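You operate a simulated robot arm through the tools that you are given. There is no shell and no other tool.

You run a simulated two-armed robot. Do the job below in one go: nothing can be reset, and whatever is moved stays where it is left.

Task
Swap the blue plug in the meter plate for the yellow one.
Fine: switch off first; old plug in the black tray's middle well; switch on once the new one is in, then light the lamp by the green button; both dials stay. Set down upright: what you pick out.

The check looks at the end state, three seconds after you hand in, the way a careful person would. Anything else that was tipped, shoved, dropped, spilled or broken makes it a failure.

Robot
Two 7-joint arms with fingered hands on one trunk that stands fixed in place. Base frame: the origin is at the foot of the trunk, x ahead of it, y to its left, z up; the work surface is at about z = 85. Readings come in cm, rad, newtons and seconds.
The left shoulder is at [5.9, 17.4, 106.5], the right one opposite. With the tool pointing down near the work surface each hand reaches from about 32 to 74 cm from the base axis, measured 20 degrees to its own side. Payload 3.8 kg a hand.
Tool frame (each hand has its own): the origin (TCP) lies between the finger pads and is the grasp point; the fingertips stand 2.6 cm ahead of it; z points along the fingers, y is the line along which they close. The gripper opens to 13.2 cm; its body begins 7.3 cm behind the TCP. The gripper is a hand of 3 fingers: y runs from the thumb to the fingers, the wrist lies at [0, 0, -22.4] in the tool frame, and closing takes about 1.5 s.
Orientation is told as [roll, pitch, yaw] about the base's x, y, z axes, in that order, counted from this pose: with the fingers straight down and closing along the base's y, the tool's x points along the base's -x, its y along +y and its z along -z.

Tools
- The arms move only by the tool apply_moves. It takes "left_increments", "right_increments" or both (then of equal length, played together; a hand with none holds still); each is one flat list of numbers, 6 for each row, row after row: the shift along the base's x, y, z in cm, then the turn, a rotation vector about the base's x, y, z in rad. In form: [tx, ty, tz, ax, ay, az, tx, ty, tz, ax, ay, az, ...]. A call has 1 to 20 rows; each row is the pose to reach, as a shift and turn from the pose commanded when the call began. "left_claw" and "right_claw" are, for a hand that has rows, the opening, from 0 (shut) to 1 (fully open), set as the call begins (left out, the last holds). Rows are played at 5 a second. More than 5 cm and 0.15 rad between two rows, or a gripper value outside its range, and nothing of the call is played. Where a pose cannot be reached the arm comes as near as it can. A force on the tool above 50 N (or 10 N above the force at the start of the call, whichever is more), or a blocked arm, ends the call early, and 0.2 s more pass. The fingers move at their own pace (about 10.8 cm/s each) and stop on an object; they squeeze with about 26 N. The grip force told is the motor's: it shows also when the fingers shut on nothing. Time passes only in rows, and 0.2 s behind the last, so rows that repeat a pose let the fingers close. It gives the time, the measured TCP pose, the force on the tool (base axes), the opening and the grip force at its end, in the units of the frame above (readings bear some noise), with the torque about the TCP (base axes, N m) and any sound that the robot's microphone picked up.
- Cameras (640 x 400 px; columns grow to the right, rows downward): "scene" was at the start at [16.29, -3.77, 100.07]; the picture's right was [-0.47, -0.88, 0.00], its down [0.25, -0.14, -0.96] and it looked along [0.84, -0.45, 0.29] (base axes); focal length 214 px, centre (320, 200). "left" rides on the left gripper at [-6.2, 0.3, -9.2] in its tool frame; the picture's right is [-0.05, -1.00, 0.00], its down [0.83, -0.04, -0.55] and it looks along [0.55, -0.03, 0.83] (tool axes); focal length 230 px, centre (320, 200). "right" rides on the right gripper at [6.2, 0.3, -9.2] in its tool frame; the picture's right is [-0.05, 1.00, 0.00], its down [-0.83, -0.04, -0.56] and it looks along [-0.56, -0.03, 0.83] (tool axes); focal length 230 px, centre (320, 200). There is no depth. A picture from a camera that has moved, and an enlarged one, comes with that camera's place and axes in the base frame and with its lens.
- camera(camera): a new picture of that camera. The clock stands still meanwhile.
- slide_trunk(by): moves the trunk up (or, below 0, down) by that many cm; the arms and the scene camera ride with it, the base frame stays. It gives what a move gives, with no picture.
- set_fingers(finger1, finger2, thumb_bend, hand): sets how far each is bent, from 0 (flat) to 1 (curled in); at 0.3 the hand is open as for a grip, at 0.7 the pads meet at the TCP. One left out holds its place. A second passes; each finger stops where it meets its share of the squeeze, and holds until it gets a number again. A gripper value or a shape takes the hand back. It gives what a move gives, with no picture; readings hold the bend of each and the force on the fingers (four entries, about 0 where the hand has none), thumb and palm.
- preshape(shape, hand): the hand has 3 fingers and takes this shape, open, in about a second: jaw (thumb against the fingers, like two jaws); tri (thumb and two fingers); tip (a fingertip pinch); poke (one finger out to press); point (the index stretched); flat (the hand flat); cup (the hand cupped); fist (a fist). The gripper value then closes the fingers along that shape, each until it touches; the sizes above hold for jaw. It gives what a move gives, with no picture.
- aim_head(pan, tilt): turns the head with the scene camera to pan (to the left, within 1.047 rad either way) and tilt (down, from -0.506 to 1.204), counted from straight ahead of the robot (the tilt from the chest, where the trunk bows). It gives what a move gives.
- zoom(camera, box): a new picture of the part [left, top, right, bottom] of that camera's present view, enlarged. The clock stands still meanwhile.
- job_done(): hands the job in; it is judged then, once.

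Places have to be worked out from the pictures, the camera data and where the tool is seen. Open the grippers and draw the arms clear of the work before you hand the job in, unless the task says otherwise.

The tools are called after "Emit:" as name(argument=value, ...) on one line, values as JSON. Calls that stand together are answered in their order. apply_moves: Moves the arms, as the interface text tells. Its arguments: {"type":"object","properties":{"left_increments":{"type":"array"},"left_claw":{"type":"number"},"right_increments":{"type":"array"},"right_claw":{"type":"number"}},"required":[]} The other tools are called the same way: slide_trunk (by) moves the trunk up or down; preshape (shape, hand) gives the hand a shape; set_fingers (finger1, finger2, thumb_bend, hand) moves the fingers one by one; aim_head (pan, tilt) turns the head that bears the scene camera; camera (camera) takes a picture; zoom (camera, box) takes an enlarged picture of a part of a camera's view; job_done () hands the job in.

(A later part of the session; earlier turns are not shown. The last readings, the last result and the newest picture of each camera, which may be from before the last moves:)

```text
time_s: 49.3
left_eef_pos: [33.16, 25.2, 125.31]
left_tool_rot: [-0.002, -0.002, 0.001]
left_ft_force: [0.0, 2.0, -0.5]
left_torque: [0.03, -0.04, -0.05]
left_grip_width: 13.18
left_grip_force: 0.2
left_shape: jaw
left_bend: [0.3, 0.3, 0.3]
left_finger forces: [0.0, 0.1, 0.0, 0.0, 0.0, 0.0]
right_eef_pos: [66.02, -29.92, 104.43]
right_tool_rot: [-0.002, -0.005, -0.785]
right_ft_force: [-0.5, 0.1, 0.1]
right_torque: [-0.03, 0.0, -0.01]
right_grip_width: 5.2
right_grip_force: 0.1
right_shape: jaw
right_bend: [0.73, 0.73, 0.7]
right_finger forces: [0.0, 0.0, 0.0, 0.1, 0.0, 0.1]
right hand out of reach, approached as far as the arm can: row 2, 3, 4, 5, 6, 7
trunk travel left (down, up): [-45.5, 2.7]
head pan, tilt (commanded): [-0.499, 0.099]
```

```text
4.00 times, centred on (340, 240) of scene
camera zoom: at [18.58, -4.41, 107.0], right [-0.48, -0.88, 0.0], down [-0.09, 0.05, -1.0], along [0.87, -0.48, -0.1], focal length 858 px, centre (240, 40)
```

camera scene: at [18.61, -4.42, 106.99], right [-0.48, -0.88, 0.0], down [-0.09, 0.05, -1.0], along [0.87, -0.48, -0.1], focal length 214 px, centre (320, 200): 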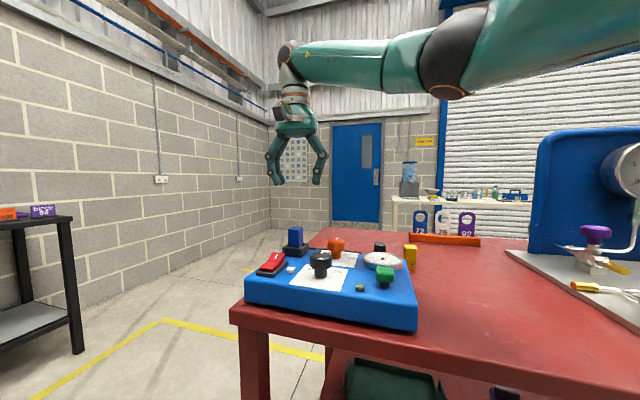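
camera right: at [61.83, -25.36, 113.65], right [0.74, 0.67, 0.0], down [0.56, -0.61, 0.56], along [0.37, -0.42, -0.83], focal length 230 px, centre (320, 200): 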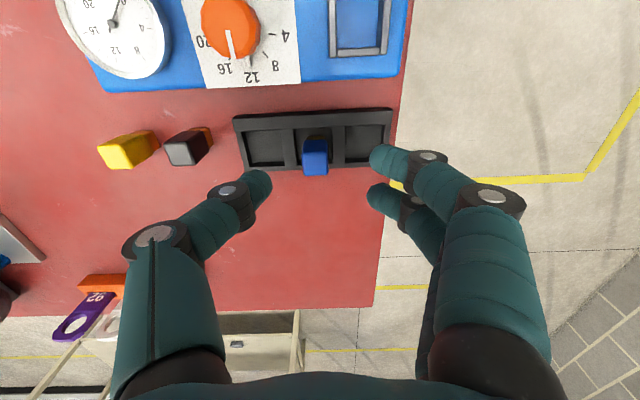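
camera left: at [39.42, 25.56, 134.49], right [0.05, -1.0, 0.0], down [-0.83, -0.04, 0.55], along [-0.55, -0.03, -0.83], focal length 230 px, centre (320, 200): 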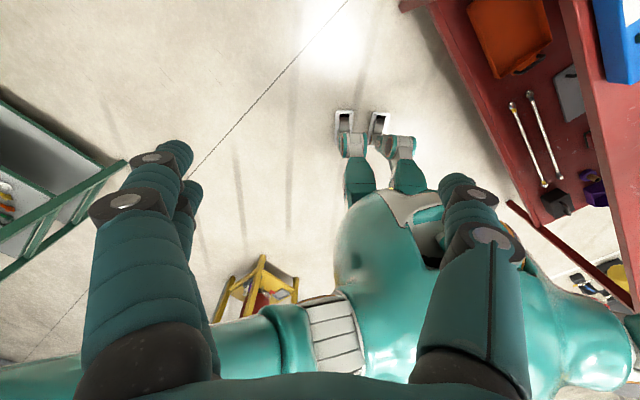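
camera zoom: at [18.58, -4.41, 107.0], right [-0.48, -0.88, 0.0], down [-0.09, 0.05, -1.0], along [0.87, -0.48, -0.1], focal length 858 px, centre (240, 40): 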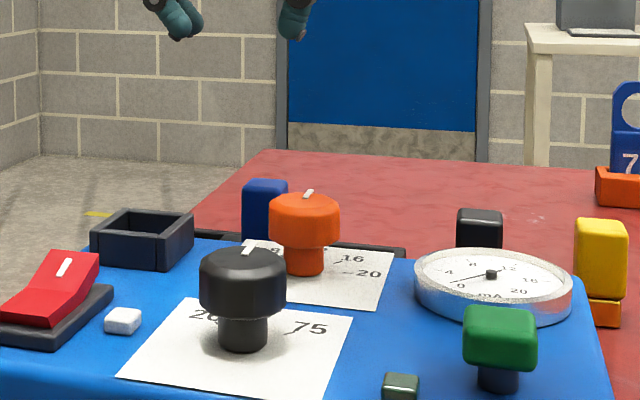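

The blue plug stands well in the middle well. Now the yellow plug: I zoom in on it to get its place and orientation.

Emit:
zoom(camera="right", box=[80, 100, 240, 200])

Emit:
zoom(camera="scene", box=[360, 230, 440, 280])

```text
4.00 times, centred on (160, 150) of right
camera zoom: at [61.83, -25.36, 113.65], right [0.74, 0.67, 0.0], down [0.56, -0.61, 0.56], along [0.37, -0.42, -0.83], focal length 920 px, centre (960, 400)
```

zoom: 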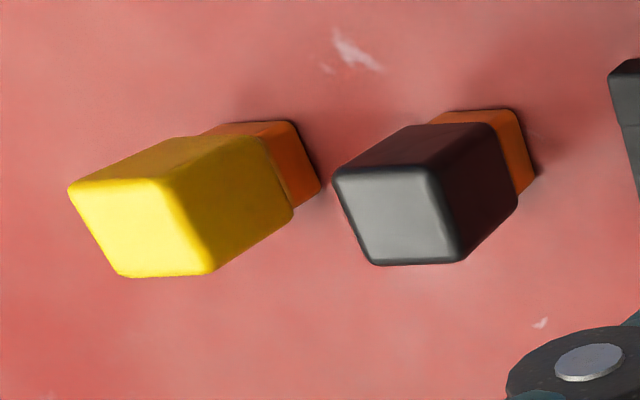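

```text
8.00 times, centred on (400, 255) of scene
camera zoom: at [18.58, -4.41, 107.0], right [-0.48, -0.88, 0.0], down [-0.09, 0.05, -1.0], along [0.87, -0.48, -0.1], focal length 1716 px, centre (-320, -240)
```

zoom: 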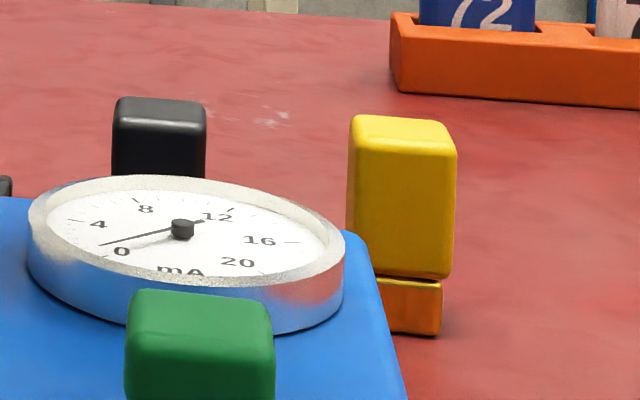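

The yellow plug's top is a 2.6 cm square centred at about (52.2, −47.3), aligned with the plate and 7 cm from the black plug along the closing line, so the half-open fingers fit between. I move above it at z 99.

Emit:
apply_moves(right_increments=[-2.5, -3, -0.5, 0, 0, 0, -5, -6, -1, 0, 0, 0, -7.5, -9.5, -1.5, 0, 0, 0, -10, -12.5, -2.5, 0, 0, 0, -12, -15, -4, 0, 0, 0, -13.8, -17.4, -5.4, 0, 0, 0, -13.8, -17.4, -5.4, 0, 0, 0])

Emit:
camera(camera="right")

Emit:
zoom(camera="right", box=[240, 80, 400, 180])

Emit:
zoom(camera="scene", box=[330, 180, 490, 280])

```text
time_s: 50.9
left_eef_pos: [33.33, 25.28, 125.41]
left_tool_rot: [0.0, 0.0, 0.002]
left_ft_force: [-0.2, 0.1, -0.4]
left_torque: [-0.02, 0.01, -0.01]
left_grip_width: 13.2
left_grip_force: 0.0
left_shape: jaw
left_bend: [0.3, 0.3, 0.3]
left_finger forces: [0.0, 0.1, 0.0, 0.0, 0.0, 0.1]
right_eef_pos: [60.62, -50.98, 99.84]
right_tool_rot: [-0.002, -0.003, -0.784]
right_ft_force: [0.1, -0.2, 0.1]
right_torque: [0.02, 0.0, 0.01]
right_grip_width: 5.23
right_grip_force: 0.2
right_shape: jaw
right_bend: [0.73, 0.73, 0.7]
right_finger forces: [0.1, 0.1, 0.0, 0.0, 0.0, 0.0]
right hand out of reach, approached as far as the arm can: row 1, 2, 3, 4, 5, 6, 7
trunk travel left (down, up): [-45.5, 2.7]
head pan, tilt (commanded): [-0.499, 0.099]
```

```text
taken
camera right: at [56.38, -46.31, 109.17], right [0.74, 0.67, 0.0], down [0.56, -0.61, 0.56], along [0.37, -0.41, -0.83], focal length 230 px, centre (320, 200)
```

right: 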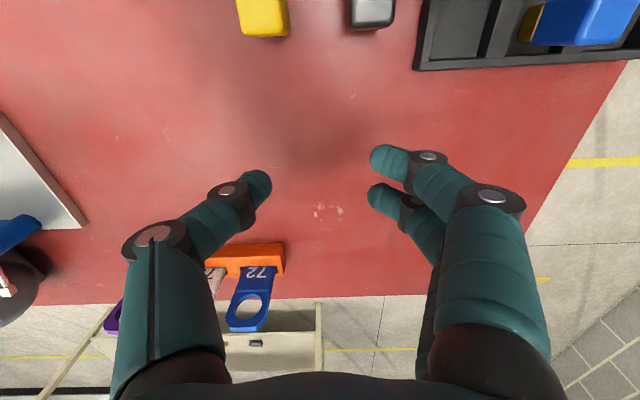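

```text
4.00 times, centred on (320, 130) of right
camera zoom: at [56.38, -46.31, 109.17], right [0.74, 0.67, 0.0], down [0.56, -0.61, 0.56], along [0.37, -0.41, -0.83], focal length 920 px, centre (320, 480)
```

zoom: 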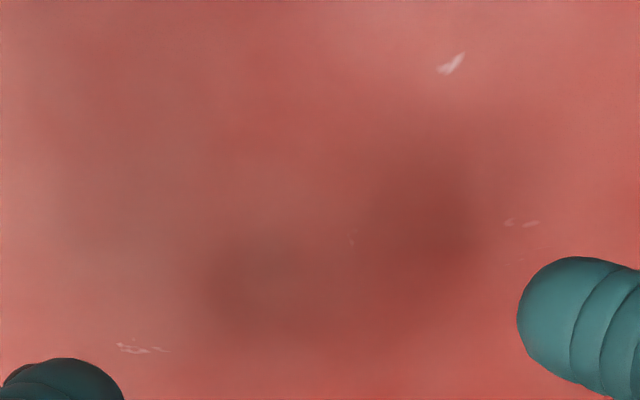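

```text
4.00 times, centred on (410, 230) of scene
camera zoom: at [18.61, -4.4, 106.99], right [-0.48, -0.88, 0.0], down [-0.09, 0.05, -1.0], along [0.87, -0.48, -0.1], focal length 858 px, centre (-40, 80)
```

zoom: 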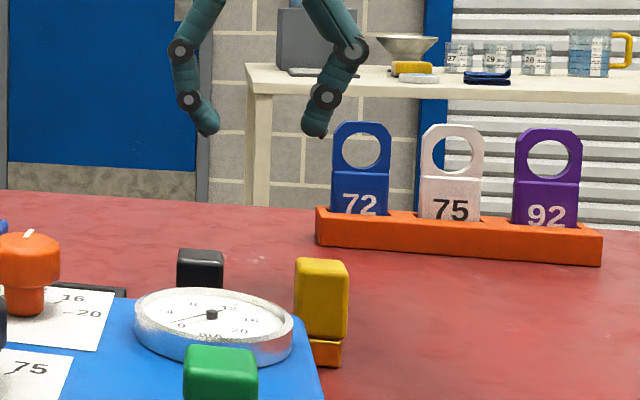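

The arm was stretched straight and slid along its reach limit instead of folding, ending at (60.6, −51, 99.8), still well above everything. I command a purely inward move toward the shoulder to make the elbow bend again.

Emit:
apply_moves(right_increments=[-0.8, 0.5, 0, 0, 0, 0, -1.7, 1, 0, 0, 0, 0, -2.6, 1.6, 0, 0, 0, 0, -3.4, 2.1, 0, 0, 0, 0])

```text
time_s: 51.9
left_eef_pos: [33.25, 25.3, 125.3]
left_tool_rot: [-0.003, 0.001, 0.002]
left_ft_force: [-0.4, 0.1, -0.2]
left_torque: [0.04, 0.0, -0.02]
left_grip_width: 13.18
left_grip_force: 0.0
left_shape: jaw
left_bend: [0.3, 0.3, 0.3]
left_finger forces: [0.0, 0.1, 0.1, 0.1, 0.1, 0.0]
right_eef_pos: [57.26, -49.02, 99.77]
right_tool_rot: [0.002, -0.004, -0.787]
right_ft_force: [-0.1, 0.7, 0.5]
right_torque: [-0.03, -0.01, 0.02]
right_grip_width: 5.24
right_grip_force: 0.0
right_shape: jaw
right_bend: [0.73, 0.73, 0.7]
right_finger forces: [0.0, 0.0, 0.0, 0.0, 0.0, 0.1]
right hand out of reach, approached as far as the arm can: row 1, 2
trunk travel left (down, up): [-45.5, 2.7]
head pan, tilt (commanded): [-0.499, 0.099]
```

It folds again, now at (57.3, −49.0). I continue to above the yellow plug and check both views.

Emit:
apply_moves(right_increments=[-2.5, 0.8, 0, 0, 0, 0, -5.0, 1.7, 0, 0, 0, 0, -5.0, 1.7, 0, 0, 0, 0])

Emit:
aim_head(pan=-0.75, tilt=0.0)

Emit:
camera(camera="scene")

Emit:
camera(camera="right")

```text
time_s: 52.7
left_eef_pos: [33.28, 25.16, 125.35]
left_tool_rot: [0.0, -0.001, 0.001]
left_ft_force: [0.3, 0.7, 0.2]
left_torque: [-0.01, -0.02, -0.01]
left_grip_width: 13.2
left_grip_force: 0.1
left_shape: jaw
left_bend: [0.3, 0.3, 0.3]
left_finger forces: [0.0, 0.1, 0.0, 0.0, 0.0, 0.0]
right_eef_pos: [52.3, -47.35, 99.7]
right_tool_rot: [-0.001, -0.007, -0.784]
right_ft_force: [0.1, -0.3, 0.8]
right_torque: [0.01, 0.0, -0.01]
right_grip_width: 5.24
right_grip_force: 0.0
right_shape: jaw
right_bend: [0.73, 0.73, 0.7]
right_finger forces: [0.0, 0.1, 0.1, 0.0, 0.0, 0.1]
trunk travel left (down, up): [-45.5, 2.7]
head pan, tilt (commanded): [-0.499, 0.099]
```

```text
time_s: 53.5
left_eef_pos: [33.24, 25.28, 125.23]
left_tool_rot: [-0.001, 0.001, 0.002]
left_ft_force: [-0.3, -0.2, 0.0]
left_torque: [0.01, -0.02, 0.02]
left_grip_width: 13.21
left_grip_force: 0.1
left_shape: jaw
left_bend: [0.3, 0.3, 0.3]
left_finger forces: [0.0, 0.0, 0.1, 0.0, 0.0, 0.1]
right_eef_pos: [52.26, -47.56, 99.79]
right_tool_rot: [-0.003, -0.006, -0.782]
right_ft_force: [0.3, 0.2, -0.3]
right_torque: [-0.01, 0.01, 0.02]
right_grip_width: 5.21
right_grip_force: 0.0
right_shape: jaw
right_bend: [0.73, 0.73, 0.7]
right_finger forces: [0.0, 0.0, 0.1, 0.0, 0.0, 0.0]
trunk travel left (down, up): [-45.5, 2.7]
head pan, tilt (commanded): [-0.75, 0.0]
```

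```text
taken
camera scene: at [17.12, -6.15, 107.9], right [-0.68, -0.73, 0.0], down [0.0, 0.0, -1.0], along [0.73, -0.68, 0.0], focal length 214 px, centre (320, 200)
```

scene: 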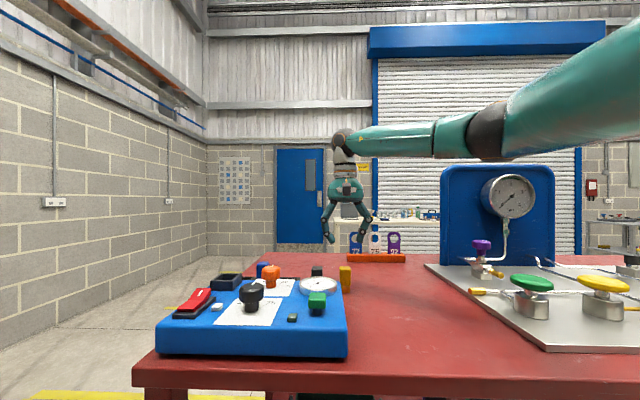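

```text
taken
camera right: at [48.06, -42.87, 109.03], right [0.74, 0.67, 0.0], down [0.56, -0.61, 0.56], along [0.37, -0.42, -0.83], focal length 230 px, centre (320, 200)
```

right: 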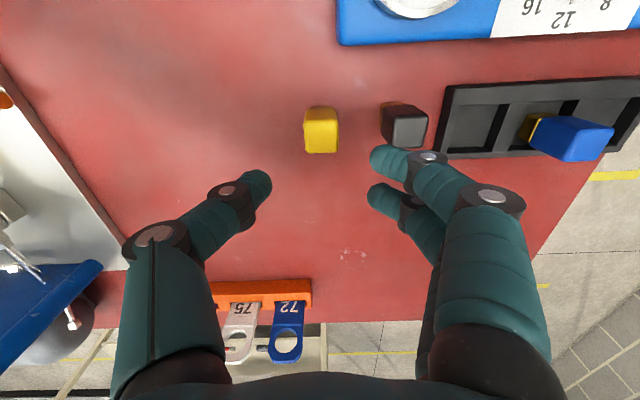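

The hand hovers over the yellow plug. I zoom to fix its exact position relative to the TCP.

Emit:
zoom(camera="right", box=[270, 80, 398, 160])

Emit:
zoom(camera="scene", box=[280, 210, 408, 290])

```text
5.00 times, centred on (334, 120) of right
camera zoom: at [48.06, -42.87, 109.03], right [0.74, 0.67, 0.0], down [0.56, -0.61, 0.56], along [0.37, -0.42, -0.83], focal length 1150 px, centre (250, 600)
```

zoom: 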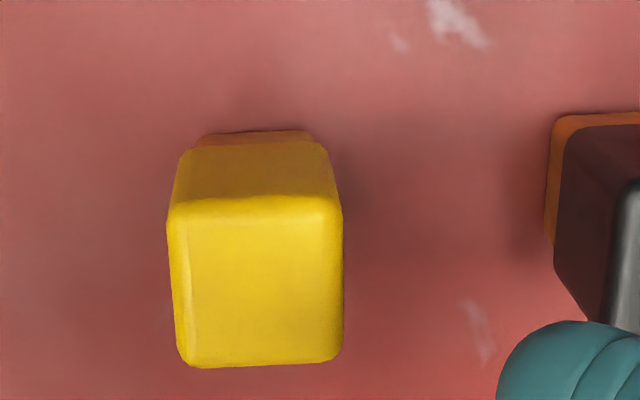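

```text
5.00 times, centred on (344, 250) of scene
camera zoom: at [17.12, -6.15, 107.9], right [-0.68, -0.73, 0.0], down [0.0, 0.0, -1.0], along [0.73, -0.68, 0.0], focal length 1072 px, centre (200, -50)
```

zoom: 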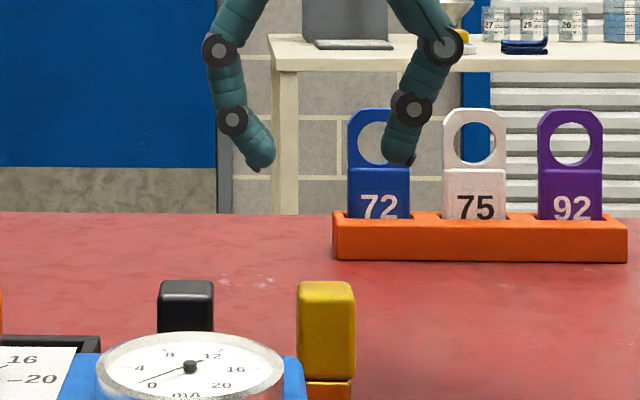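

The yellow plug's centre is at (52.2, −47.35), within 1 mm of the TCP. I descend to z 90.4 with the fingers straddling it.

Emit:
apply_moves(right_increments=[0, 0.05, -3, 0, 0, 0, 0, 0.05, -6, 0, 0, 0, 0, 0.05, -8, 0, 0, 0, 0, 0.05, -9.3, 0, 0, 0, 0, 0.05, -9.3, 0, 0, 0])

Emit:
zoom(camera="right", box=[200, 80, 456, 240])

Emit:
zoom(camera="scene", box=[280, 220, 408, 300])

```text
time_s: 54.7
left_eef_pos: [33.37, 25.09, 125.22]
left_tool_rot: [-0.001, -0.003, 0.0]
left_ft_force: [-1.3, 0.5, -0.8]
left_torque: [0.03, 0.01, -0.02]
left_grip_width: 13.17
left_grip_force: 0.0
left_shape: jaw
left_bend: [0.3, 0.3, 0.3]
left_finger forces: [0.0, 0.0, 0.0, 0.1, 0.0, 0.0]
right_eef_pos: [52.1, -47.57, 90.48]
right_tool_rot: [-0.002, -0.005, -0.784]
right_ft_force: [-0.4, 0.0, 0.7]
right_torque: [-0.03, -0.01, 0.01]
right_grip_width: 5.24
right_grip_force: 0.2
right_shape: jaw
right_bend: [0.73, 0.73, 0.7]
right_finger forces: [0.1, 0.1, 0.0, 0.1, 0.0, 0.0]
trunk travel left (down, up): [-45.5, 2.7]
head pan, tilt (commanded): [-0.75, 0.0]
```

```text
2.50 times, centred on (328, 160) of right
camera zoom: at [47.91, -42.85, 99.7], right [0.74, 0.67, 0.0], down [0.56, -0.61, 0.56], along [0.38, -0.42, -0.83], focal length 575 px, centre (300, 300)
```

zoom: 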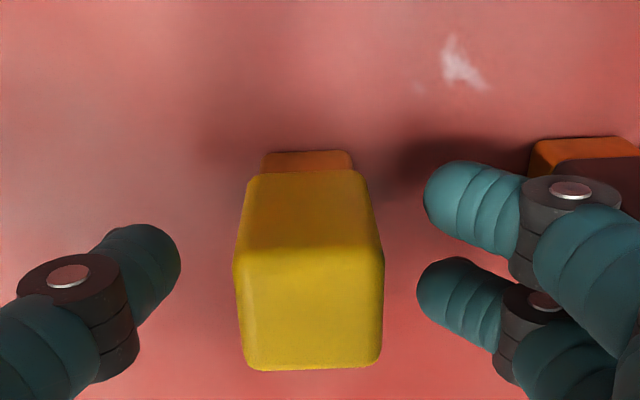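

```text
5.00 times, centred on (344, 260) of scene
camera zoom: at [17.1, -6.15, 107.9], right [-0.68, -0.73, 0.0], down [0.0, 0.0, -1.0], along [0.73, -0.68, 0.0], focal length 1072 px, centre (200, -100)
```

zoom: 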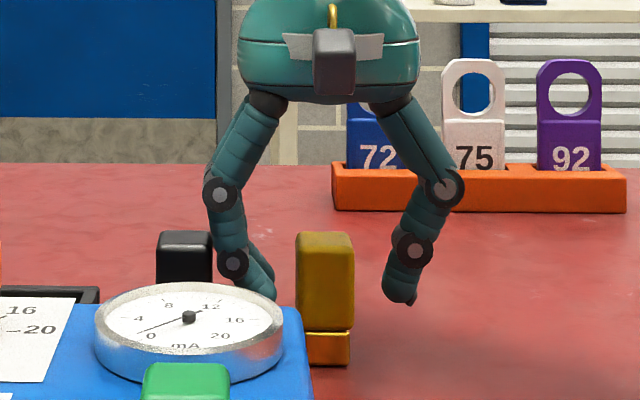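

The fingers straddle the yellow plug without touching the black one; the plug sits about 2 mm toward the fingers. I shift 1.5 mm that way, then close.

Emit:
apply_moves(right_increments=[0.1, 0.15, 0, 0, 0, 0, 0.1, 0.15, 0, 0, 0, 0])

Emit:
apply_moves(right_increments=[0, 0, 0, 0, 0, 0, 0, 0, 0, 0, 0, 0, 0, 0, 0, 0, 0, 0, 0, 0, 0, 0, 0, 0, 0, 0, 0, 0, 0, 0, 0, 0, 0, 0, 0, 0, 0, 0, 0, 0, 0, 0], right_claw=0.0)

Emit:
zoom(camera="right", box=[200, 80, 456, 240])

Emit:
zoom(camera="scene", box=[280, 220, 408, 300])

```text
time_s: 55.3
left_eef_pos: [33.21, 25.23, 125.33]
left_tool_rot: [-0.001, -0.001, 0.001]
left_ft_force: [-0.1, -1.2, 0.1]
left_torque: [-0.01, 0.02, 0.01]
left_grip_width: 13.2
left_grip_force: 0.0
left_shape: jaw
left_bend: [0.3, 0.3, 0.3]
left_finger forces: [0.0, 0.0, 0.1, 0.0, 0.0, 0.0]
right_eef_pos: [52.29, -47.33, 90.45]
right_tool_rot: [-0.002, -0.006, -0.784]
right_ft_force: [-0.4, -0.4, 0.0]
right_torque: [0.02, 0.0, 0.01]
right_grip_width: 5.24
right_grip_force: 0.1
right_shape: jaw
right_bend: [0.73, 0.73, 0.7]
right_finger forces: [0.0, 0.2, 0.1, 0.0, 0.0, 0.0]
trunk travel left (down, up): [-45.5, 2.7]
head pan, tilt (commanded): [-0.75, 0.0]
```

```text
time_s: 56.9
left_eef_pos: [33.22, 25.22, 125.19]
left_tool_rot: [-0.002, -0.001, 0.001]
left_ft_force: [0.0, -0.4, 0.5]
left_torque: [0.02, -0.02, 0.0]
left_grip_width: 13.18
left_grip_force: 0.0
left_shape: jaw
left_bend: [0.3, 0.3, 0.3]
left_finger forces: [0.1, 0.0, 0.1, 0.0, 0.0, 0.1]
right_eef_pos: [52.24, -47.25, 90.4]
right_tool_rot: [-0.001, -0.006, -0.785]
right_ft_force: [0.1, -0.5, 0.4]
right_torque: [-0.04, -0.02, -0.02]
right_grip_width: 2.25
right_grip_force: 26.1
right_shape: jaw
right_bend: [0.73, 0.73, 0.7]
right_finger forces: [11.6, 11.6, 0.0, 0.1, 23.3, 0.0]
trunk travel left (down, up): [-45.5, 2.7]
head pan, tilt (commanded): [-0.75, 0.0]
```

```text
2.50 times, centred on (328, 160) of right
camera zoom: at [48.05, -42.67, 99.66], right [0.74, 0.67, 0.0], down [0.56, -0.61, 0.56], along [0.37, -0.42, -0.83], focal length 575 px, centre (300, 300)
```

zoom: 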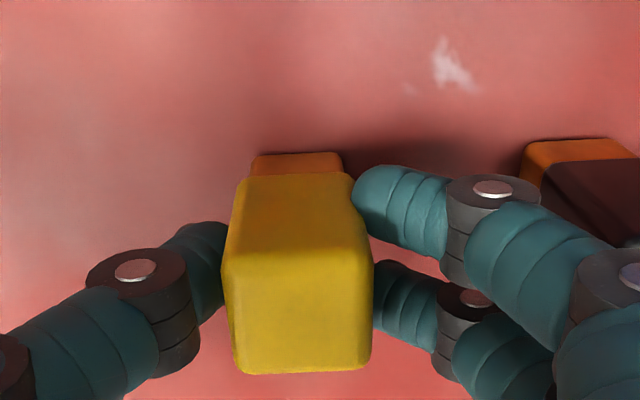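

```text
5.00 times, centred on (344, 260) of scene
camera zoom: at [17.12, -6.16, 107.9], right [-0.68, -0.73, 0.0], down [0.0, 0.0, -1.0], along [0.73, -0.68, 0.0], focal length 1072 px, centre (200, -100)
```

zoom: 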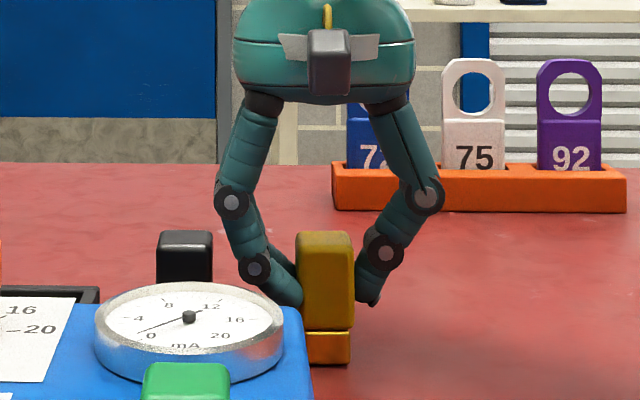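

The yellow plug is gripped evenly at 2.25 cm. I lift it straight up and carry it toward the socket at z 104, well above the dials.

Emit:
apply_moves(right_increments=[0, 0, 1.5, 0, 0, 0, 0, 0, 4, 0, 0, 0, 0, 0, 8, 0, 0, 0, 0, 0, 12, 0, 0, 0, 0, 0, 14, 0, 0, 0, 1.5, 4, 14, 0, 0, 0, 3.2, 8, 14, 0, 0, 0, 5, 12, 14, 0, 0, 0])

Emit:
camera(camera="scene")

```text
time_s: 58.7
left_eef_pos: [33.23, 25.33, 125.3]
left_tool_rot: [0.0, 0.001, 0.001]
left_ft_force: [-0.6, 0.5, 0.2]
left_torque: [-0.04, 0.03, -0.01]
left_grip_width: 13.19
left_grip_force: 0.0
left_shape: jaw
left_bend: [0.3, 0.3, 0.3]
left_finger forces: [0.1, 0.0, 0.0, 0.1, 0.1, 0.0]
right_eef_pos: [57.56, -34.86, 104.48]
right_tool_rot: [-0.002, -0.005, -0.786]
right_ft_force: [-0.9, 0.2, -1.0]
right_torque: [-0.05, 0.01, 0.01]
right_grip_width: 2.24
right_grip_force: 25.3
right_shape: jaw
right_bend: [0.73, 0.73, 0.7]
right_finger forces: [11.7, 11.7, 0.0, 0.1, 23.4, 0.0]
trunk travel left (down, up): [-45.5, 2.7]
head pan, tilt (commanded): [-0.75, 0.0]
```

```text
taken
camera scene: at [17.17, -6.08, 107.89], right [-0.68, -0.73, 0.0], down [0.0, 0.0, -1.0], along [0.73, -0.68, 0.0], focal length 214 px, centre (320, 200)
```

scene: 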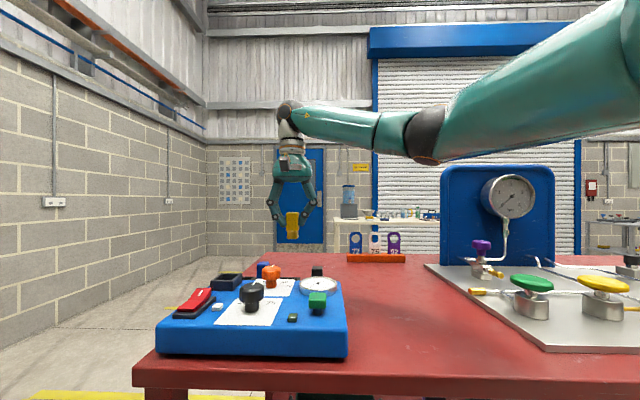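

All fine. I go on to right above the socket at (62.95, −22.1) and verify the alignment with the camera.

Emit:
apply_moves(right_increments=[1.8, 4.2, 0, 0, 0, 0, 3.6, 8.5, 0, 0, 0, 0, 5.4, 12.75, 0, 0, 0, 0, 5.4, 12.75, -2.5, 0, 0, 0, 5.4, 12.75, -4, 0, 0, 0, 5.4, 12.75, -4, 0, 0, 0])

Emit:
aim_head(pan=-0.5, tilt=0.1)

Emit:
zoom(camera="scene", box=[225, 180, 353, 280])

Emit:
zoom(camera="right", box=[200, 60, 440, 210])

```text
time_s: 60.1
left_eef_pos: [33.12, 25.14, 125.21]
left_tool_rot: [-0.001, -0.003, 0.002]
left_ft_force: [0.9, 0.6, -0.9]
left_torque: [0.01, 0.0, -0.01]
left_grip_width: 13.19
left_grip_force: 0.1
left_shape: jaw
left_bend: [0.3, 0.3, 0.3]
left_finger forces: [0.0, 0.0, 0.0, 0.0, 0.0, 0.0]
right_eef_pos: [62.91, -22.46, 100.53]
right_tool_rot: [0.0, -0.005, -0.784]
right_ft_force: [0.5, -0.5, -0.3]
right_torque: [-0.02, 0.01, -0.01]
right_grip_width: 2.28
right_grip_force: 26.1
right_shape: jaw
right_bend: [0.73, 0.73, 0.7]
right_finger forces: [11.7, 11.7, 0.0, 0.0, 23.4, 0.1]
trunk travel left (down, up): [-45.5, 2.7]
head pan, tilt (commanded): [-0.75, 0.0]
```

```text
time_s: 60.9
left_eef_pos: [33.34, 25.29, 125.25]
left_tool_rot: [-0.002, 0.0, 0.001]
left_ft_force: [0.8, -0.6, -0.6]
left_torque: [0.01, 0.01, -0.01]
left_grip_width: 13.19
left_grip_force: 0.0
left_shape: jaw
left_bend: [0.3, 0.3, 0.3]
left_finger forces: [0.1, 0.1, 0.0, 0.1, 0.1, 0.0]
right_eef_pos: [62.89, -22.51, 100.57]
right_tool_rot: [-0.001, -0.005, -0.783]
right_ft_force: [0.4, -0.3, 0.1]
right_torque: [-0.04, -0.04, 0.02]
right_grip_width: 2.24
right_grip_force: 26.2
right_shape: jaw
right_bend: [0.73, 0.73, 0.7]
right_finger forces: [11.7, 11.7, 0.1, 0.0, 23.4, 0.1]
trunk travel left (down, up): [-45.5, 2.7]
head pan, tilt (commanded): [-0.499, 0.099]
```

```text
4.00 times, centred on (289, 230) of scene
camera zoom: at [18.61, -4.43, 106.99], right [-0.48, -0.88, 0.0], down [-0.09, 0.05, -1.0], along [0.87, -0.48, -0.1], focal length 858 px, centre (444, 80)
```

zoom: 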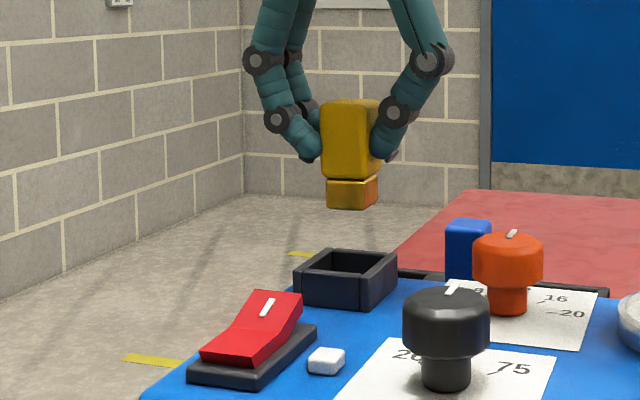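

```text
2.67 times, centred on (320, 135) of right
camera zoom: at [58.67, -17.9, 109.78], right [0.74, 0.67, 0.0], down [0.56, -0.61, 0.56], along [0.37, -0.42, -0.83], focal length 614 px, centre (320, 373)
```

zoom: 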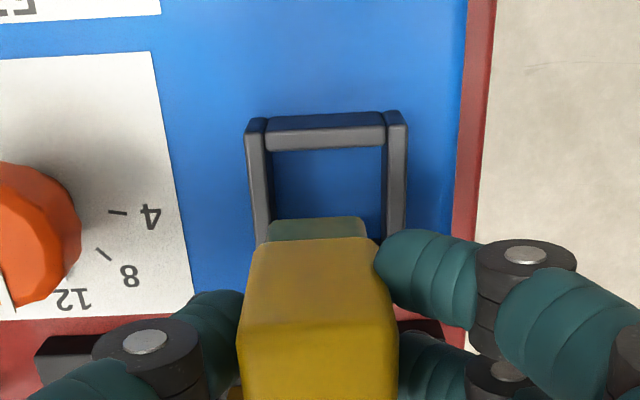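

The stub needs about 2.8 mm along +y to be centred over the socket opening (centre u≈28.75, v≈60.2). I apply that and come down to just above the rim for a last check.

Emit:
apply_moves(right_increments=[0.02, 0.28, -1, 0, 0, 0, 0.02, 0.28, -2, 0, 0, 0, 0.02, 0.28, -2.4, 0, 0, 0, 0.02, 0.28, -2.4, 0, 0, 0])

Emit:
zoom(camera="scene", box=[250, 200, 330, 260])

Emit:
zoom(camera="right", box=[240, 80, 400, 180])

```text
time_s: 61.9
left_eef_pos: [33.26, 25.12, 125.3]
left_tool_rot: [-0.001, 0.0, 0.001]
left_ft_force: [0.5, 0.1, -0.4]
left_torque: [0.03, 0.0, 0.01]
left_grip_width: 13.18
left_grip_force: 0.1
left_shape: jaw
left_bend: [0.3, 0.3, 0.3]
left_finger forces: [0.0, 0.0, 0.0, 0.0, 0.0, 0.0]
right_eef_pos: [62.9, -22.2, 97.99]
right_tool_rot: [0.0, -0.005, -0.783]
right_ft_force: [-0.1, -0.6, -1.0]
right_torque: [0.03, 0.02, -0.05]
right_grip_width: 2.25
right_grip_force: 26.3
right_shape: jaw
right_bend: [0.73, 0.73, 0.7]
right_finger forces: [11.8, 11.8, 0.0, 0.0, 23.4, 0.1]
trunk travel left (down, up): [-45.5, 2.7]
head pan, tilt (commanded): [-0.499, 0.099]
```

```text
6.67 times, centred on (290, 230) of scene
camera zoom: at [18.62, -4.43, 106.99], right [-0.48, -0.88, 0.0], down [-0.09, 0.05, -0.99], along [0.87, -0.48, -0.1], focal length 1430 px, centre (520, 0)
```

zoom: 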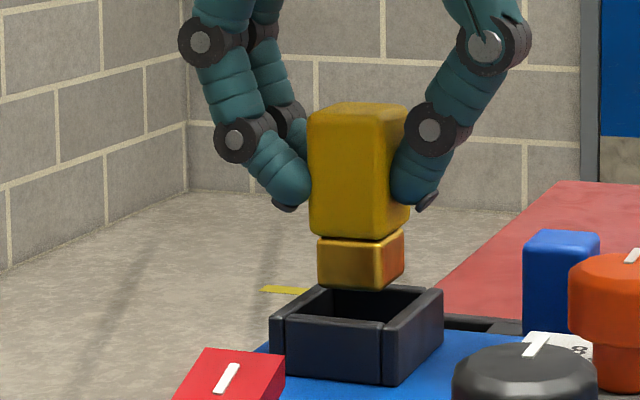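

```text
4.00 times, centred on (320, 130) of right
camera zoom: at [58.6, -17.6, 107.33], right [0.74, 0.67, 0.0], down [0.56, -0.61, 0.56], along [0.37, -0.42, -0.83], focal length 920 px, centre (320, 480)
```

zoom: 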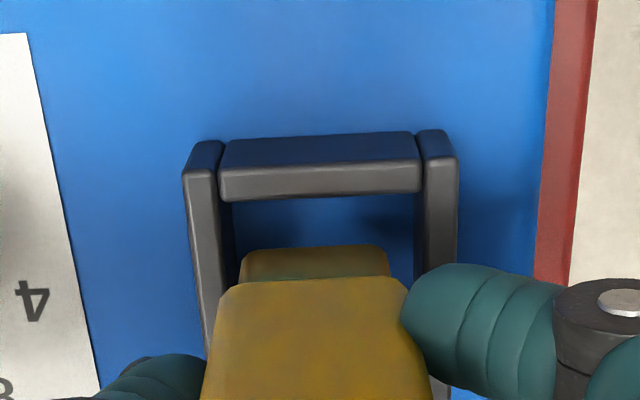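

The stub is within the opening on all sides; a small shift of (0, +0.17) centres it better. I lower it into the socket in small steps, to just above the seat.

Emit:
apply_moves(right_increments=[-0.03, 0.17, 0, 0, 0, 0, -0.03, 0.17, -0.6, 0, 0, 0, -0.03, 0.17, -1.2, 0, 0, 0, -0.03, 0.17, -1.7, 0, 0, 0, -0.03, 0.17, -2.1, 0, 0, 0, -0.03, 0.17, -2.1, 0, 0, 0])

Emit:
zoom(camera="scene", box=[250, 200, 330, 260])

Emit:
zoom(camera="right", box=[240, 80, 400, 180])

```text
time_s: 63.2
left_eef_pos: [33.24, 25.23, 125.28]
left_tool_rot: [-0.002, 0.0, 0.004]
left_ft_force: [-0.5, -0.7, 0.0]
left_torque: [0.0, 0.02, 0.02]
left_grip_width: 13.17
left_grip_force: 0.1
left_shape: jaw
left_bend: [0.3, 0.3, 0.3]
left_finger forces: [0.0, 0.0, 0.0, 0.0, 0.1, 0.1]
right_eef_pos: [62.72, -22.12, 95.9]
right_tool_rot: [-0.002, -0.004, -0.782]
right_ft_force: [-0.7, 1.0, -0.4]
right_torque: [0.01, 0.0, 0.0]
right_grip_width: 2.27
right_grip_force: 25.8
right_shape: jaw
right_bend: [0.73, 0.73, 0.7]
right_finger forces: [11.7, 11.8, 0.0, 0.0, 23.3, 0.1]
trunk travel left (down, up): [-45.5, 2.7]
head pan, tilt (commanded): [-0.499, 0.099]
```

```text
6.67 times, centred on (290, 230) of scene
camera zoom: at [18.62, -4.43, 106.99], right [-0.48, -0.88, 0.0], down [-0.09, 0.05, -1.0], along [0.87, -0.48, -0.1], focal length 1430 px, centre (520, 0)
```

zoom: 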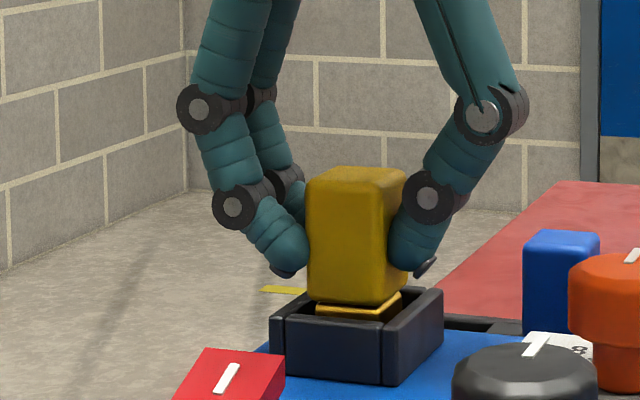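

```text
4.00 times, centred on (320, 130) of right
camera zoom: at [58.56, -17.49, 105.12], right [0.74, 0.67, 0.0], down [0.56, -0.61, 0.56], along [0.37, -0.42, -0.83], focal length 920 px, centre (320, 480)
```

zoom: 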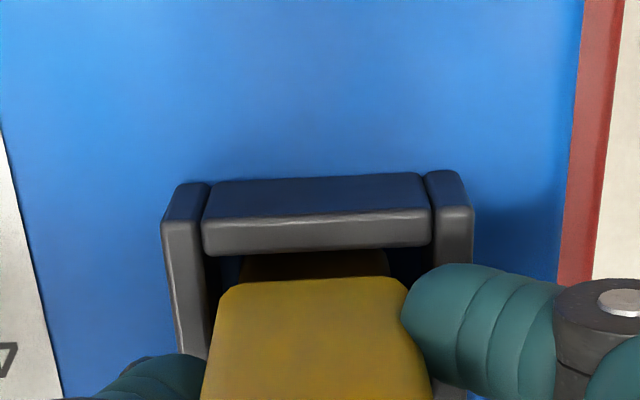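

The stub is inside the frame without touching. I continue in fine steps until I feel the seat.

Emit:
apply_moves(right_increments=[0, 0, -0.15, 0, 0, 0, 0, 0, -0.25, 0, 0, 0, 0, 0, -0.35, 0, 0, 0, 0, 0, -0.35, 0, 0, 0])

Emit:
zoom(camera="scene", box=[250, 200, 330, 260])

```text
time_s: 64.2
left_eef_pos: [33.2, 25.23, 125.26]
left_tool_rot: [-0.001, 0.0, 0.002]
left_ft_force: [0.5, -1.0, 0.2]
left_torque: [-0.01, -0.01, -0.01]
left_grip_width: 13.2
left_grip_force: 0.1
left_shape: jaw
left_bend: [0.3, 0.3, 0.3]
left_finger forces: [0.1, 0.0, 0.0, 0.0, 0.1, 0.0]
right_eef_pos: [62.72, -22.0, 95.59]
right_tool_rot: [-0.003, -0.006, -0.782]
right_ft_force: [-0.4, -0.2, -0.8]
right_torque: [0.04, -0.02, 0.03]
right_grip_width: 2.23
right_grip_force: 26.2
right_shape: jaw
right_bend: [0.73, 0.73, 0.7]
right_finger forces: [11.7, 11.7, 0.0, 0.0, 23.4, 0.0]
trunk travel left (down, up): [-45.5, 2.7]
head pan, tilt (commanded): [-0.499, 0.099]
```

```text
6.67 times, centred on (290, 230) of scene
camera zoom: at [18.62, -4.43, 106.99], right [-0.48, -0.88, 0.0], down [-0.09, 0.05, -0.99], along [0.87, -0.48, -0.1], focal length 1430 px, centre (520, 0)
```

zoom: 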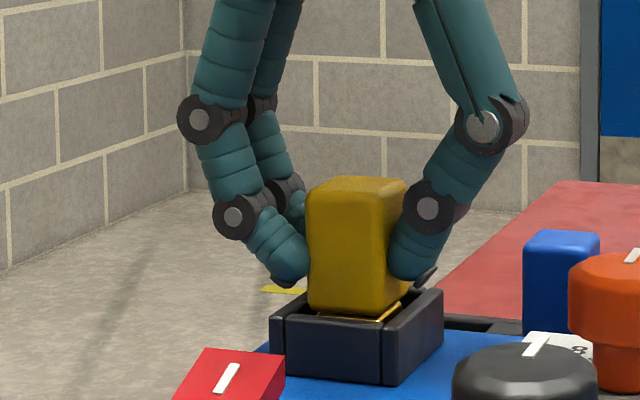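

Still no contact. I continue down by small steps, watching the force.

Emit:
apply_moves(right_increments=[0, 0, -0.12, 0, 0, 0, 0, 0, -0.24, 0, 0, 0, 0, 0, -0.24, 0, 0, 0])

```text
time_s: 65.0
left_eef_pos: [33.21, 25.27, 125.36]
left_tool_rot: [-0.001, -0.001, 0.001]
left_ft_force: [-0.3, 1.1, 0.6]
left_torque: [0.0, 0.03, -0.02]
left_grip_width: 13.22
left_grip_force: 0.0
left_shape: jaw
left_bend: [0.3, 0.3, 0.3]
left_finger forces: [0.0, 0.0, 0.0, 0.1, 0.0, 0.0]
right_eef_pos: [62.71, -22.06, 95.41]
right_tool_rot: [-0.001, -0.005, -0.784]
right_ft_force: [0.4, -0.9, 2.0]
right_torque: [-0.02, -0.01, 0.0]
right_grip_width: 2.26
right_grip_force: 25.8
right_shape: jaw
right_bend: [0.73, 0.73, 0.7]
right_finger forces: [11.8, 11.8, 0.1, 0.0, 24.0, 0.0]
trunk travel left (down, up): [-45.5, 2.7]
head pan, tilt (commanded): [-0.499, 0.099]
```

First contact (about 2–3 N). I press another 2 mm to make sure it is seated.

Emit:
apply_moves(right_increments=[0, 0, -0.1, 0, 0, 0, 0, 0, -0.2, 0, 0, 0, 0, 0, -0.2, 0, 0, 0])

Emit:
zoom(camera="scene", box=[250, 200, 330, 260])

```text
time_s: 65.8
left_eef_pos: [33.09, 25.22, 125.25]
left_tool_rot: [0.0, -0.001, 0.001]
left_ft_force: [0.4, -1.0, 0.1]
left_torque: [-0.03, 0.04, 0.01]
left_grip_width: 13.19
left_grip_force: 0.0
left_shape: jaw
left_bend: [0.3, 0.3, 0.3]
left_finger forces: [0.0, 0.0, 0.0, 0.0, 0.1, 0.1]
right_eef_pos: [62.73, -22.18, 95.29]
right_tool_rot: [0.001, -0.008, -0.783]
right_ft_force: [1.5, -1.9, 11.4]
right_torque: [0.01, -0.01, -0.02]
right_grip_width: 2.29
right_grip_force: 26.3
right_shape: jaw
right_bend: [0.73, 0.73, 0.7]
right_finger forces: [12.9, 12.9, 0.0, 0.0, 26.7, 0.1]
trunk travel left (down, up): [-45.5, 2.7]
head pan, tilt (commanded): [-0.499, 0.099]
```

```text
6.67 times, centred on (290, 230) of scene
camera zoom: at [18.54, -4.42, 107.03], right [-0.48, -0.88, 0.0], down [-0.09, 0.05, -1.0], along [0.87, -0.48, -0.1], focal length 1430 px, centre (520, 0)
```

zoom: 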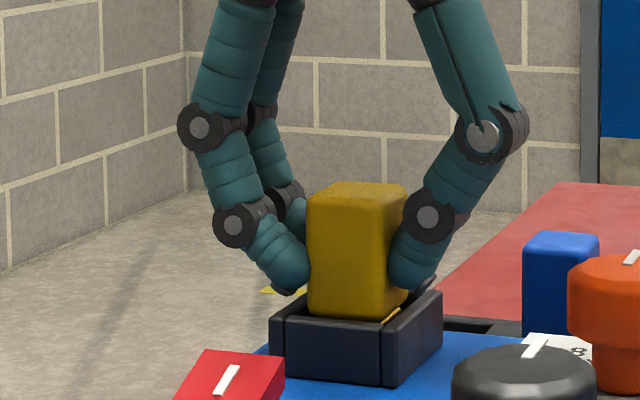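

The yellow plug now sits at exactly the image position the blue one had, so it's seated (11 N). I relax the push and open the fingers.

Emit:
apply_moves(right_increments=[0, 0, 0.12, 0, 0, 0, 0, 0, 0.12, 0, 0, 0])

Emit:
apply_moves(right_increments=[0, 0, 0, 0, 0, 0, 0, 0, 0, 0, 0, 0, 0, 0, 0.05, 0, 0, 0, 0, 0, 0.05, 0, 0, 0], right_claw=0.42)

Emit:
zoom(camera="scene", box=[250, 200, 330, 260])

Emit:
zoom(camera="right", box=[200, 100, 440, 250])

```text
time_s: 66.5
left_eef_pos: [33.16, 25.14, 125.32]
left_tool_rot: [-0.001, -0.001, 0.002]
left_ft_force: [-0.3, 0.3, -0.6]
left_torque: [-0.03, 0.0, -0.05]
left_grip_width: 13.18
left_grip_force: 0.0
left_shape: jaw
left_bend: [0.3, 0.3, 0.3]
left_finger forces: [0.0, 0.2, 0.0, 0.0, 0.0, 0.0]
right_eef_pos: [62.76, -21.95, 95.2]
right_tool_rot: [0.001, -0.007, -0.784]
right_ft_force: [1.9, -3.3, 13.0]
right_torque: [-0.05, 0.0, -0.01]
right_grip_width: 2.29
right_grip_force: 25.5
right_shape: jaw
right_bend: [0.73, 0.73, 0.7]
right_finger forces: [13.2, 13.1, 0.0, 0.1, 27.2, 0.0]
trunk travel left (down, up): [-45.5, 2.7]
head pan, tilt (commanded): [-0.499, 0.099]
```

```text
time_s: 67.5
left_eef_pos: [33.27, 25.09, 125.3]
left_tool_rot: [-0.002, 0.0, 0.001]
left_ft_force: [1.2, -0.1, -1.0]
left_torque: [-0.01, 0.0, 0.0]
left_grip_width: 13.19
left_grip_force: 0.1
left_shape: jaw
left_bend: [0.3, 0.3, 0.3]
left_finger forces: [0.0, 0.0, 0.0, 0.0, 0.0, 0.0]
right_eef_pos: [62.71, -22.03, 95.15]
right_tool_rot: [-0.001, -0.006, -0.784]
right_ft_force: [-0.4, 0.1, 0.6]
right_torque: [-0.02, -0.02, 0.0]
right_grip_width: 5.46
right_grip_force: 0.0
right_shape: jaw
right_bend: [0.73, 0.73, 0.7]
right_finger forces: [0.0, 0.0, 0.0, 0.0, 0.0, 0.2]
trunk travel left (down, up): [-45.5, 2.7]
head pan, tilt (commanded): [-0.499, 0.099]
```

```text
6.67 times, centred on (290, 230) of scene
camera zoom: at [18.62, -4.42, 106.98], right [-0.48, -0.88, 0.0], down [-0.09, 0.05, -0.99], along [0.87, -0.48, -0.1], focal length 1430 px, centre (520, 0)
```

zoom: 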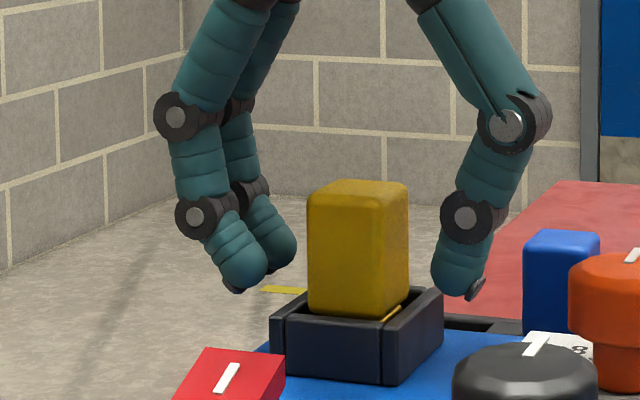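

```text
2.67 times, centred on (320, 175) of right
camera zoom: at [58.56, -17.46, 104.44], right [0.74, 0.67, 0.0], down [0.56, -0.61, 0.56], along [0.37, -0.42, -0.83], focal length 614 px, centre (320, 267)
```

zoom: 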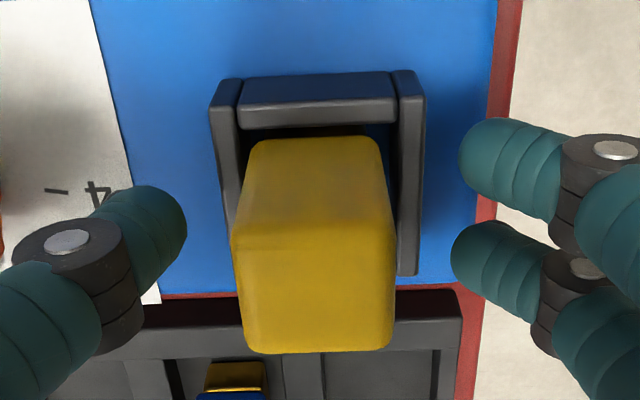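

The yellow plug stands upright in the socket. I raise the hand clear, then go to the poke shape for the switch.

Emit:
apply_moves(right_increments=[0, 0, 1, 0, 0, 0, 0, 0, 3, 0, 0, 0, 0, 0, 6, 0, 0, 0, 0, 0, 9.5, 0, 0, 0, -1, 1, 11, 0, 0, 0.13, -2, 2, 11, 0, 0, 0.26, -3, 3.5, 11, 0, 0, 0.4, -4, 4.5, 11, 0, 0, 0.53, -4.6, 5.4, 11, 0, 0, 0.66, -4.6, 5.4, 11, 0, 0, 0.784])

Emit:
preshape(shape="poke", hand="right")

Emit:
zoom(camera="scene", box=[225, 180, 353, 280])

```text
time_s: 69.7
left_eef_pos: [33.29, 25.19, 125.33]
left_tool_rot: [-0.001, -0.001, 0.001]
left_ft_force: [0.1, 0.9, -0.6]
left_torque: [-0.01, 0.02, -0.03]
left_grip_width: 13.2
left_grip_force: 0.0
left_shape: jaw
left_bend: [0.3, 0.3, 0.3]
left_finger forces: [0.1, 0.0, 0.1, 0.0, 0.1, 0.1]
right_eef_pos: [58.06, -16.51, 106.08]
right_tool_rot: [-0.003, -0.005, 0.002]
right_ft_force: [-0.6, -0.5, 0.1]
right_torque: [0.0, 0.01, 0.02]
right_grip_width: 5.46
right_grip_force: 0.2
right_shape: jaw
right_bend: [0.73, 0.73, 0.7]
right_finger forces: [0.1, 0.0, 0.0, 0.0, 0.0, 0.1]
trunk travel left (down, up): [-45.5, 2.7]
head pan, tilt (commanded): [-0.499, 0.099]
```

```text
time_s: 70.5
left_eef_pos: [33.18, 25.15, 125.2]
left_tool_rot: [-0.003, 0.0, 0.001]
left_ft_force: [0.1, 0.1, 0.2]
left_torque: [-0.01, 0.01, 0.01]
left_grip_width: 13.2
left_grip_force: 0.1
left_shape: jaw
left_bend: [0.3, 0.3, 0.3]
left_finger forces: [0.0, 0.0, 0.0, 0.0, 0.1, 0.0]
right_eef_pos: [58.17, -16.59, 106.23]
right_tool_rot: [-0.002, -0.004, -0.002]
right_ft_force: [-0.6, 0.2, 0.5]
right_torque: [0.0, 0.0, -0.02]
right_grip_width: 0.0
right_grip_force: 0.0
right_shape: poke
right_bend: [1.0, 1.0, 0.45]
right_finger forces: [0.0, 0.1, 0.0, 0.1, 0.1, 0.1]
trunk travel left (down, up): [-45.5, 2.7]
head pan, tilt (commanded): [-0.499, 0.099]
```

```text
4.00 times, centred on (289, 230) of scene
camera zoom: at [18.61, -4.43, 106.99], right [-0.48, -0.88, 0.0], down [-0.09, 0.05, -1.0], along [0.87, -0.48, -0.1], focal length 858 px, centre (444, 80)
```

zoom: 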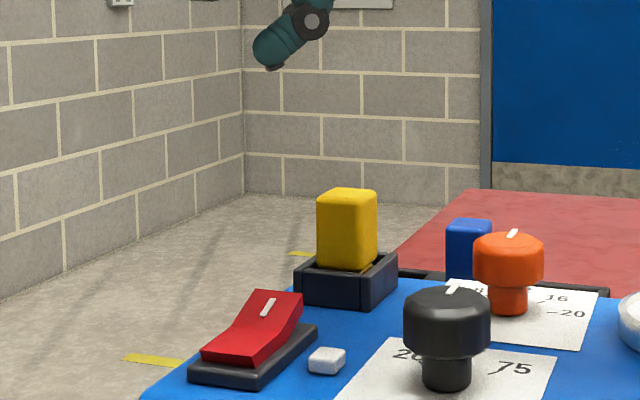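

The raised far end of the rocker is at about (58.6, −17.0), and the TCP at (58.1, −16.5) is just inside it. I descend to 97.5 for a check of the thumb tip.

Emit:
apply_moves(right_increments=[0, 0, -4, 0, 0, 0, 0, 0, -7, 0, 0, 0, 0, 0, -8.7, 0, 0, 0, 0, 0, -8.7, 0, 0, 0])

Emit:
zoom(camera="scene", box=[225, 180, 353, 280])

Emit:
camera(camera="right")

```text
time_s: 71.5
left_eef_pos: [33.2, 25.11, 125.37]
left_tool_rot: [-0.003, -0.001, 0.002]
left_ft_force: [1.1, -0.1, 0.6]
left_torque: [0.0, 0.0, 0.01]
left_grip_width: 13.18
left_grip_force: 0.1
left_shape: jaw
left_bend: [0.3, 0.3, 0.3]
left_finger forces: [0.0, 0.1, 0.1, 0.0, 0.0, 0.0]
right_eef_pos: [58.07, -16.59, 97.62]
right_tool_rot: [0.0, -0.007, 0.0]
right_ft_force: [0.4, 0.0, 0.0]
right_torque: [0.02, 0.01, -0.02]
right_grip_width: 0.0
right_grip_force: 0.1
right_shape: poke
right_bend: [1.0, 1.0, 0.45]
right_finger forces: [0.0, 0.0, 0.0, 0.1, 0.1, 0.1]
trunk travel left (down, up): [-45.5, 2.7]
head pan, tilt (commanded): [-0.499, 0.099]
```

```text
4.00 times, centred on (289, 230) of scene
camera zoom: at [18.61, -4.42, 107.0], right [-0.48, -0.88, 0.0], down [-0.09, 0.05, -1.0], along [0.87, -0.48, -0.1], focal length 858 px, centre (444, 80)
```

zoom: 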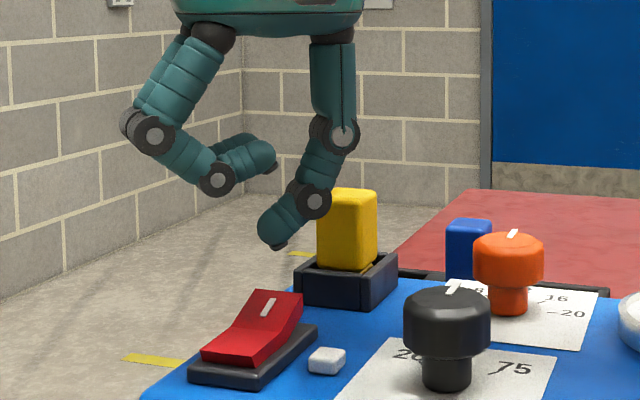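

```text
taken
camera right: at [51.86, -16.31, 106.84], right [0.05, 1.0, 0.0], down [0.83, -0.04, 0.56], along [0.56, -0.03, -0.83], focal length 230 px, centre (320, 200)
```

right: 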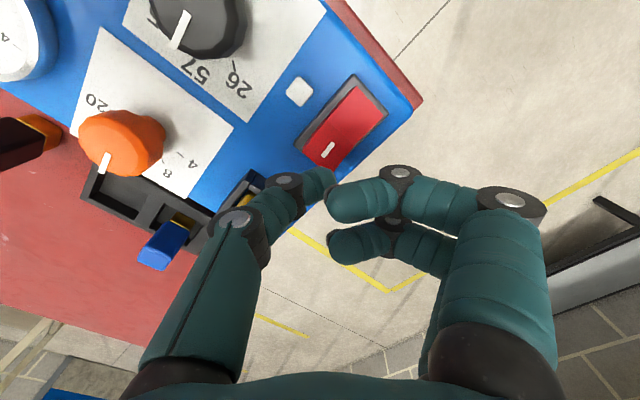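

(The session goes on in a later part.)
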